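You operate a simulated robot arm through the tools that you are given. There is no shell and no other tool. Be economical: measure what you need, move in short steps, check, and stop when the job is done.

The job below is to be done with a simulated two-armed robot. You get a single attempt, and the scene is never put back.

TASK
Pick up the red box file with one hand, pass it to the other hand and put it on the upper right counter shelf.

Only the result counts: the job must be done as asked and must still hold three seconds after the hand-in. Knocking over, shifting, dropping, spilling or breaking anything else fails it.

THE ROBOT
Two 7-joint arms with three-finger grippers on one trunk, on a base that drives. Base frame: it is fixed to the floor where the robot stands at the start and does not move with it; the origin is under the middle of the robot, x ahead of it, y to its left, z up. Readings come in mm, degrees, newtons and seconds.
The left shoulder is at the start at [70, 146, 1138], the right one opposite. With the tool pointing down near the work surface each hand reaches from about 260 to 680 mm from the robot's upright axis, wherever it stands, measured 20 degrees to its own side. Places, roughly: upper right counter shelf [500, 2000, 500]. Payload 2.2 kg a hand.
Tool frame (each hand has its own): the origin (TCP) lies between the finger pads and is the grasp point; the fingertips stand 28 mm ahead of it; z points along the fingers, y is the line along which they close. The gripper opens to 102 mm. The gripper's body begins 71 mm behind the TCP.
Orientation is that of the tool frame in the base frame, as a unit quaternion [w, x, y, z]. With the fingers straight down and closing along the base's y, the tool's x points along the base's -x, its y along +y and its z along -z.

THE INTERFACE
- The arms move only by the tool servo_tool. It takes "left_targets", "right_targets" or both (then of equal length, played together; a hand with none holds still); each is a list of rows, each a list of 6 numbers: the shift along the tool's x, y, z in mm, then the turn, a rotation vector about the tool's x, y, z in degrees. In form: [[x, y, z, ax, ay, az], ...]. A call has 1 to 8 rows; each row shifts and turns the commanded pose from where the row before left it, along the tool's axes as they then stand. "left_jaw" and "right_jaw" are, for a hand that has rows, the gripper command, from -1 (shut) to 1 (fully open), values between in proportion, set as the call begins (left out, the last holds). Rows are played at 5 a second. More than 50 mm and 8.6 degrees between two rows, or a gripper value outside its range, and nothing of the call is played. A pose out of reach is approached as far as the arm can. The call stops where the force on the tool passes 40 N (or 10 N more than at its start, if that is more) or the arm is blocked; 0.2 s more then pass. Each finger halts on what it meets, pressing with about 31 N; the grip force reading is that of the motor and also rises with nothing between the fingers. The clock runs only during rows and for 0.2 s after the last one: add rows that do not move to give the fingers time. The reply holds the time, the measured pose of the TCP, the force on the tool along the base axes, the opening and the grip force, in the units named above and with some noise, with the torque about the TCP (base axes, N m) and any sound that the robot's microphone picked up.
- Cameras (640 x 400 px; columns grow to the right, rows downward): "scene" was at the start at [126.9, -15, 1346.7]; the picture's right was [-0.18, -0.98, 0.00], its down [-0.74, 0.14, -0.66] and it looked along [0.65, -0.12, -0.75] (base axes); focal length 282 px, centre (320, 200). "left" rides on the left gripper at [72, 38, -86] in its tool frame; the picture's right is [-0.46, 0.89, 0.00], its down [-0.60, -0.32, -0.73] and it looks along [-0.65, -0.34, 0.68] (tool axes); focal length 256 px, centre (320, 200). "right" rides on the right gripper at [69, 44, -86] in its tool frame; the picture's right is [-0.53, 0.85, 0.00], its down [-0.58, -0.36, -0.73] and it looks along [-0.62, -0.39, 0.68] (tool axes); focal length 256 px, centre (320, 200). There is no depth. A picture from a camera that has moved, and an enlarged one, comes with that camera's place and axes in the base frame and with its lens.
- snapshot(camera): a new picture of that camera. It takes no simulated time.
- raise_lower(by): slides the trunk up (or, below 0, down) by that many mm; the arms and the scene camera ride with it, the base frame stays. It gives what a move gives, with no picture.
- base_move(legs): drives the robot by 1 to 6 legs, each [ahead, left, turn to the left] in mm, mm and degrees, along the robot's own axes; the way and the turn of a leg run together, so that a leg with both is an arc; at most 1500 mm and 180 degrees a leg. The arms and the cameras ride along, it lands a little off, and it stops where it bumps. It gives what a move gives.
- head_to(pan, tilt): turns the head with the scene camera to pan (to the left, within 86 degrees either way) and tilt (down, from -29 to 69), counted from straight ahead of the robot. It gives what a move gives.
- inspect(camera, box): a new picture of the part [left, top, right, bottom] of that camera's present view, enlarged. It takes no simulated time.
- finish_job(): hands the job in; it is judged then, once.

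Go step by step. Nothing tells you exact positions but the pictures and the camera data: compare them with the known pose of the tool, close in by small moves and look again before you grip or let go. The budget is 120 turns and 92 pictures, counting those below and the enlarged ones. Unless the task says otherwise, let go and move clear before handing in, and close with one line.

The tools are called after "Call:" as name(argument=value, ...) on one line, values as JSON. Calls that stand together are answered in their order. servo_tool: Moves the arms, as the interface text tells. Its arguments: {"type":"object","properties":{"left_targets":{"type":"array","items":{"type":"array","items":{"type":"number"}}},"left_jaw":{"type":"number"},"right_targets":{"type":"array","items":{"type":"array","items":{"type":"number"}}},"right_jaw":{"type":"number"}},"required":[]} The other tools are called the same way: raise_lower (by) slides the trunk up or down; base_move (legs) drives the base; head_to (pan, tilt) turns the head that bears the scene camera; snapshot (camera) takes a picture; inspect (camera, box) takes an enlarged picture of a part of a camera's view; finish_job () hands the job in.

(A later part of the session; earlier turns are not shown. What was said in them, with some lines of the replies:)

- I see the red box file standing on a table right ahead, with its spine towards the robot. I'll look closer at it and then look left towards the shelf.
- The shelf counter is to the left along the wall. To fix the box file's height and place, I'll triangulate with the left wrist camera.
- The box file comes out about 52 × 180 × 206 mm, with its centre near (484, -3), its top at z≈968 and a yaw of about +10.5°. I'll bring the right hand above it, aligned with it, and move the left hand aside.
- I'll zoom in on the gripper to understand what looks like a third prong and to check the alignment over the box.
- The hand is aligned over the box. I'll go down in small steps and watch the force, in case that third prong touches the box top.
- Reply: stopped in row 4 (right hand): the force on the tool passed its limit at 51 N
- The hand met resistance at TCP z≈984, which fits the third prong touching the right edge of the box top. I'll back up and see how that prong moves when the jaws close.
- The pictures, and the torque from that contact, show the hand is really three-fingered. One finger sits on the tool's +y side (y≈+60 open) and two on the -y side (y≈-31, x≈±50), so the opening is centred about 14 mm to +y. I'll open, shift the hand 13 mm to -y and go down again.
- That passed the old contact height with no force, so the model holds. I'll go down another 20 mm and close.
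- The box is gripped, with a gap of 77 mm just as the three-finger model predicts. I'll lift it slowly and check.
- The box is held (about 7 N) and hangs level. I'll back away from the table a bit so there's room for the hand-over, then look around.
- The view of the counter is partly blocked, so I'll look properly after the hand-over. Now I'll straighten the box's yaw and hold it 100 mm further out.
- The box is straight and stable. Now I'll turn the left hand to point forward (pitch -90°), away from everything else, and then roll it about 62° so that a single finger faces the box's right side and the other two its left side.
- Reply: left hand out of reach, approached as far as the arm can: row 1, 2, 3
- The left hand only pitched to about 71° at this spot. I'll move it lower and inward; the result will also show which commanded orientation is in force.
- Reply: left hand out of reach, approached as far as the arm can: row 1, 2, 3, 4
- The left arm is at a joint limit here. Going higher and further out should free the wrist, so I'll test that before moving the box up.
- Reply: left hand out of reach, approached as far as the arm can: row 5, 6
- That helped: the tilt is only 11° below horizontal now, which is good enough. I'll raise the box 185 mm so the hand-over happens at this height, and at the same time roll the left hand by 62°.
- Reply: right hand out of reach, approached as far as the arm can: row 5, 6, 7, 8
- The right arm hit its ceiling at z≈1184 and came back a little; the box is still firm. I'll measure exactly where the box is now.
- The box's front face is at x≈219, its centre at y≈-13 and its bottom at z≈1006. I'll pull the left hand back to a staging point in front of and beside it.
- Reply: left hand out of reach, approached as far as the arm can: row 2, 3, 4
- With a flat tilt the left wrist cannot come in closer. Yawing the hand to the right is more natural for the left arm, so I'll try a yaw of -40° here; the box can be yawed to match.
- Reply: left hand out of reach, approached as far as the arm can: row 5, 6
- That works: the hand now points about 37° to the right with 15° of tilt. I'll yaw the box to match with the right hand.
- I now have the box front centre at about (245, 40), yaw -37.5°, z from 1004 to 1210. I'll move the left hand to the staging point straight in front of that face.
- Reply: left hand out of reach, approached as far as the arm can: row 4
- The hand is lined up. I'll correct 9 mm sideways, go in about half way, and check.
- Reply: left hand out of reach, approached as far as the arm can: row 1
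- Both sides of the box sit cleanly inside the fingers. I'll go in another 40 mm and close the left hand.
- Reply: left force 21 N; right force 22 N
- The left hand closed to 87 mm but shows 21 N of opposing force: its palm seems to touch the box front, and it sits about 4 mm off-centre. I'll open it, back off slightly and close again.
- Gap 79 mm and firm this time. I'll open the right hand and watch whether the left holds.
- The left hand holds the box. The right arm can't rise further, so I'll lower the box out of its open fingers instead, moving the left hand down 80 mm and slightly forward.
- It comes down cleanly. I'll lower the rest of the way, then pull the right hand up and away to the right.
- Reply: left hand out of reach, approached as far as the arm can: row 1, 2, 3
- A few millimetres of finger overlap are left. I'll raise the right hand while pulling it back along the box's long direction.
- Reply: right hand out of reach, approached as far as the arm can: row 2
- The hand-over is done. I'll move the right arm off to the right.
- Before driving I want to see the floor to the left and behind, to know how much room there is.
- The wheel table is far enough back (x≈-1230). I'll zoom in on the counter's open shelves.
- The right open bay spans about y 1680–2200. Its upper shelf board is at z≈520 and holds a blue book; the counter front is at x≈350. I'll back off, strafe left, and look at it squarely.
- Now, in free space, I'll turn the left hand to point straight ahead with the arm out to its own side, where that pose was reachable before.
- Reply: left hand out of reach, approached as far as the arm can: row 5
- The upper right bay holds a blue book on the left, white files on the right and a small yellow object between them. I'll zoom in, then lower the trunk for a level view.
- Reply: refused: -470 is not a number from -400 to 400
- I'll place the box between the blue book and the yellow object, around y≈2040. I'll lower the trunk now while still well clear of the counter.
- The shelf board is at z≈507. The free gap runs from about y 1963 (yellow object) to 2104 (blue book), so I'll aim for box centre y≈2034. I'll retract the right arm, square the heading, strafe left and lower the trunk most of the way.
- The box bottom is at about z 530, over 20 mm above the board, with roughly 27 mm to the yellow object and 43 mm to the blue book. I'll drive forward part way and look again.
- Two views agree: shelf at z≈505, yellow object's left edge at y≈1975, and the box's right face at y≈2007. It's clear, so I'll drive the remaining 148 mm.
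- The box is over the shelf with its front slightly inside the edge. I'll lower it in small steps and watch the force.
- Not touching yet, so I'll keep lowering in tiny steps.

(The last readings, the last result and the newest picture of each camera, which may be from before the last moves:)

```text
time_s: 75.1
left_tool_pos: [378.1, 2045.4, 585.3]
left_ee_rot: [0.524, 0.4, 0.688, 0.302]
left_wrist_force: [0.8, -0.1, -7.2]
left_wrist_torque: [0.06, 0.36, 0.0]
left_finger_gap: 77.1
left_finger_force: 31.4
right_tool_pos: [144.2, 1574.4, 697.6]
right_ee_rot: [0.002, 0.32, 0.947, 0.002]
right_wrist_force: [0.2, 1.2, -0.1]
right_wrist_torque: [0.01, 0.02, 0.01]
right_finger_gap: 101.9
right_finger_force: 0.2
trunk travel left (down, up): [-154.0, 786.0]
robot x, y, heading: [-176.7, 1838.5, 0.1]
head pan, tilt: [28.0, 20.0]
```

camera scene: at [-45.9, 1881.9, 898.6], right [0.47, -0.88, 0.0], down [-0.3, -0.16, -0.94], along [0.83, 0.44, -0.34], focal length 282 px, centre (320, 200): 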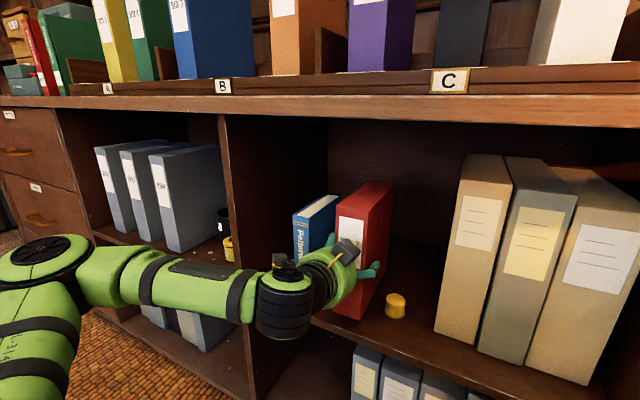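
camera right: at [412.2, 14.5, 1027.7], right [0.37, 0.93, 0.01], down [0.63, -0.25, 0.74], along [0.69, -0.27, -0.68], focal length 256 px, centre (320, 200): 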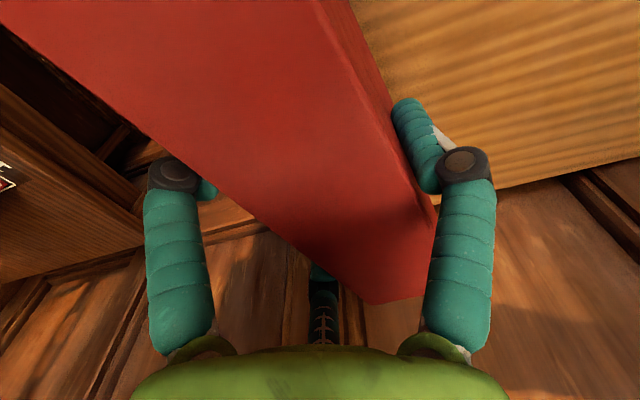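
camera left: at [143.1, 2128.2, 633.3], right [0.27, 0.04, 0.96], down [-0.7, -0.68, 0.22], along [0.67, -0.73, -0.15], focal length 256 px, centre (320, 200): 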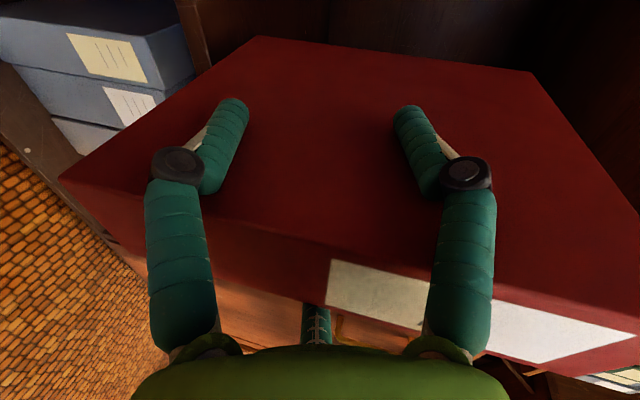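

Call:
raise_lower(by=-2)

Call:
raise_lower(by=-2)

Call:
inspect(camera="scene", box=[320, 260, 410, 340])

```text
time_s: 75.6
left_tool_pos: [377.7, 2046.0, 582.4]
left_ee_rot: [0.525, 0.399, 0.688, 0.303]
left_wrist_force: [0.3, -0.2, -6.7]
left_wrist_torque: [0.06, 0.22, 0.02]
left_finger_gap: 77.4
left_finger_force: 30.4
right_tool_pos: [145.8, 1575.3, 695.9]
right_ee_rot: [0.002, 0.32, 0.948, 0.002]
right_wrist_force: [0.4, 0.0, -0.3]
right_wrist_torque: [-0.01, -0.04, 0.01]
right_finger_gap: 102.1
right_finger_force: 0.1
trunk travel left (down, up): [-152.0, 788.0]
robot x, y, heading: [-179.8, 1839.4, -0.0]
head pan, tilt: [28.0, 20.0]
```

```text
time_s: 76.2
left_tool_pos: [378.8, 2045.4, 583.6]
left_ee_rot: [0.526, 0.398, 0.688, 0.303]
left_wrist_force: [-1.2, 0.4, -2.7]
left_wrist_torque: [-0.08, -0.24, 0.05]
left_finger_gap: 77.0
left_finger_force: 31.2
right_tool_pos: [144.3, 1576.6, 693.5]
right_ee_rot: [0.004, 0.319, 0.948, 0.002]
right_wrist_force: [0.9, 0.0, 0.0]
right_wrist_torque: [-0.01, -0.02, 0.0]
right_finger_gap: 102.1
right_finger_force: 0.0
trunk travel left (down, up): [-150.0, 790.0]
robot x, y, heading: [-176.0, 1842.1, -0.0]
head pan, tilt: [28.0, 20.0]
```

```text
5.00 times, centred on (365, 300) of scene
camera zoom: at [-46.9, 1881.8, 865.8], right [0.47, -0.88, 0.0], down [-0.3, -0.16, -0.94], along [0.83, 0.44, -0.34], focal length 1411 px, centre (95, -300)
```

zoom: 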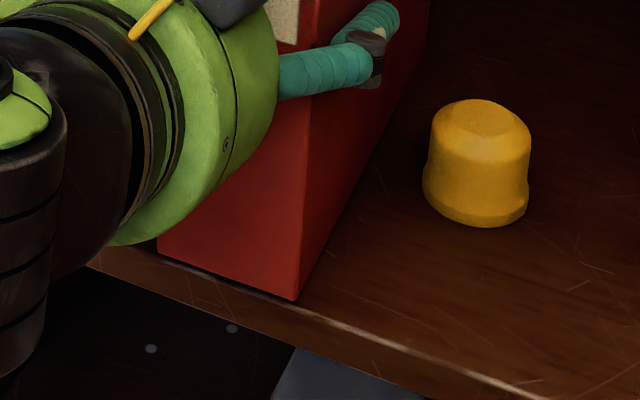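

The far bottom edge is touching the board, and the front edge is within a millimetre or two. I'll go 1 mm more, then open the left hand.

Call:
raise_lower(by=-1)

Call:
servo_tool(left_targets=[[0, 0, 0, 0, 0, 0], [0, 0, 0, 0, 0, 0], [0, 0, 0, 0, 0, 0], [0, 0, 0, 0, 0, 0]], left_jaw=1)

Call:
inspect(camera="scene", box=[280, 160, 440, 340])

Call:
snapshot(camera="left")

```text
time_s: 76.7
left_tool_pos: [377.4, 2044.1, 583.2]
left_ee_rot: [0.526, 0.399, 0.687, 0.303]
left_wrist_force: [0.0, 0.5, 1.4]
left_wrist_torque: [-0.16, -0.78, 0.06]
left_finger_gap: 77.3
left_finger_force: 30.3
right_tool_pos: [143.4, 1575.0, 693.5]
right_ee_rot: [0.003, 0.32, 0.947, 0.002]
right_wrist_force: [-0.3, 0.1, 0.5]
right_wrist_torque: [0.01, 0.02, 0.02]
right_finger_gap: 102.0
right_finger_force: 0.1
trunk travel left (down, up): [-149.0, 791.0]
robot x, y, heading: [-176.6, 1837.8, 0.1]
head pan, tilt: [28.0, 20.0]
```

```text
time_s: 77.7
left_tool_pos: [378.7, 2045.5, 582.0]
left_ee_rot: [0.524, 0.399, 0.688, 0.303]
left_wrist_force: [0.5, -0.1, -0.2]
left_wrist_torque: [0.05, 0.0, -0.01]
left_finger_gap: 101.9
left_finger_force: 0.1
right_tool_pos: [144.2, 1574.9, 692.1]
right_ee_rot: [0.003, 0.32, 0.947, 0.002]
right_wrist_force: [0.5, 0.4, 0.8]
right_wrist_torque: [0.0, 0.0, 0.04]
right_finger_gap: 102.0
right_finger_force: 0.1
trunk travel left (down, up): [-149.0, 791.0]
robot x, y, heading: [-179.5, 1838.2, -0.1]
head pan, tilt: [28.0, 20.0]
```

```text
2.22 times, centred on (360, 250) of scene
camera zoom: at [-47.0, 1881.6, 864.8], right [0.47, -0.88, 0.0], down [-0.3, -0.16, -0.94], along [0.83, 0.44, -0.34], focal length 627 px, centre (231, 89)
```

zoom: 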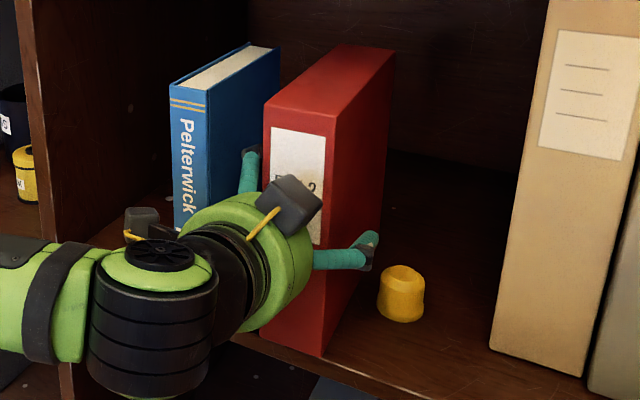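

```text
28 pictures are left
camera left: at [294.2, 2126.3, 599.9], right [0.27, 0.04, 0.96], down [-0.7, -0.68, 0.22], along [0.66, -0.73, -0.15], focal length 256 px, centre (320, 200)
```

left: 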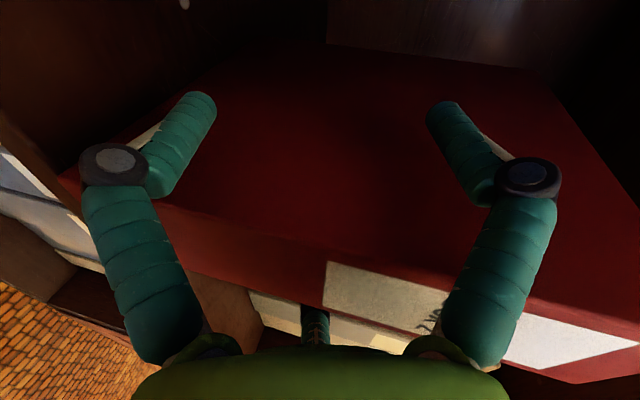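

The box stands on its own on the shelf, with open fingers on both sides. I'll back straight out.

Call:
base_move(legs=[[-300, 0, 0]])

Call:
inspect(camera="scene", box=[280, 100, 520, 320])

Call:
snapshot(camera="scene")

```text
time_s: 79.7
left_tool_pos: [69.6, 2048.5, 581.5]
left_ee_rot: [0.523, 0.396, 0.69, 0.306]
left_wrist_force: [0.6, 0.6, -0.5]
left_wrist_torque: [0.01, 0.0, -0.01]
left_finger_gap: 101.9
left_finger_force: 0.1
right_tool_pos: [-159.9, 1577.2, 691.8]
right_ee_rot: [0.004, 0.313, 0.95, 0.002]
right_wrist_force: [-0.6, -0.5, 0.5]
right_wrist_torque: [0.0, -0.01, 0.02]
right_finger_gap: 101.8
right_finger_force: 0.1
trunk travel left (down, up): [-149.0, 791.0]
robot x, y, heading: [-485.9, 1839.4, 0.7]
head pan, tilt: [28.0, 20.0]
```

```text
1.82 times, centred on (400, 210) of scene
camera zoom: at [-354.0, 1881.5, 864.8], right [0.48, -0.88, 0.0], down [-0.3, -0.16, -0.94], along [0.83, 0.45, -0.34], focal length 513 px, centre (174, 182)
```

zoom: 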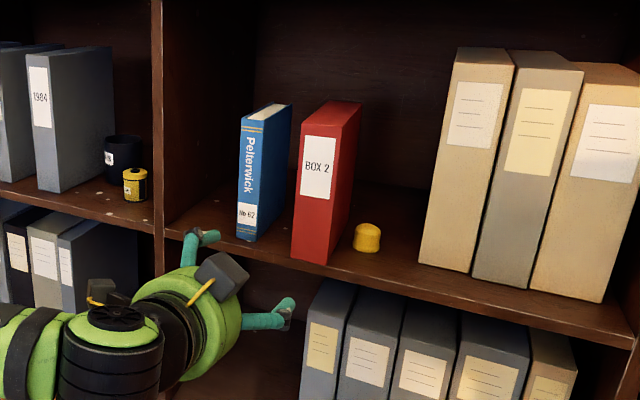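

```text
26 pictures are left
camera scene: at [-354.0, 1881.5, 864.8], right [0.48, -0.88, 0.0], down [-0.3, -0.16, -0.94], along [0.83, 0.45, -0.34], focal length 282 px, centre (320, 200)
```

scene: 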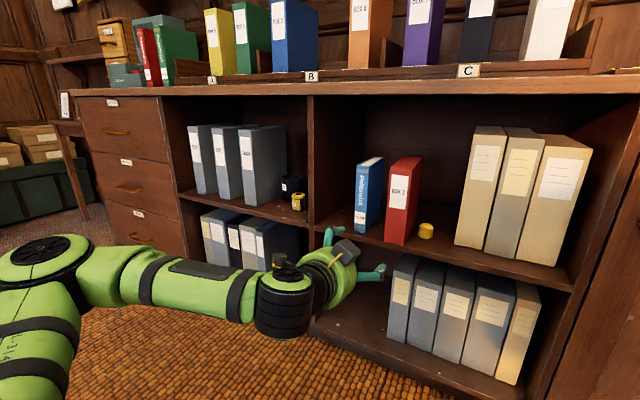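

The red box file stands upright on the upper right shelf, between the undisturbed blue book and yellow object. The hand is clear, so I'm handing the job in.

Call:
finish_job()

```text
The job is handed in.
```

The red box file was picked up with the right hand, passed to the left, and left standing upright on the upper right counter shelf; the last picture shows nothing else there moved.
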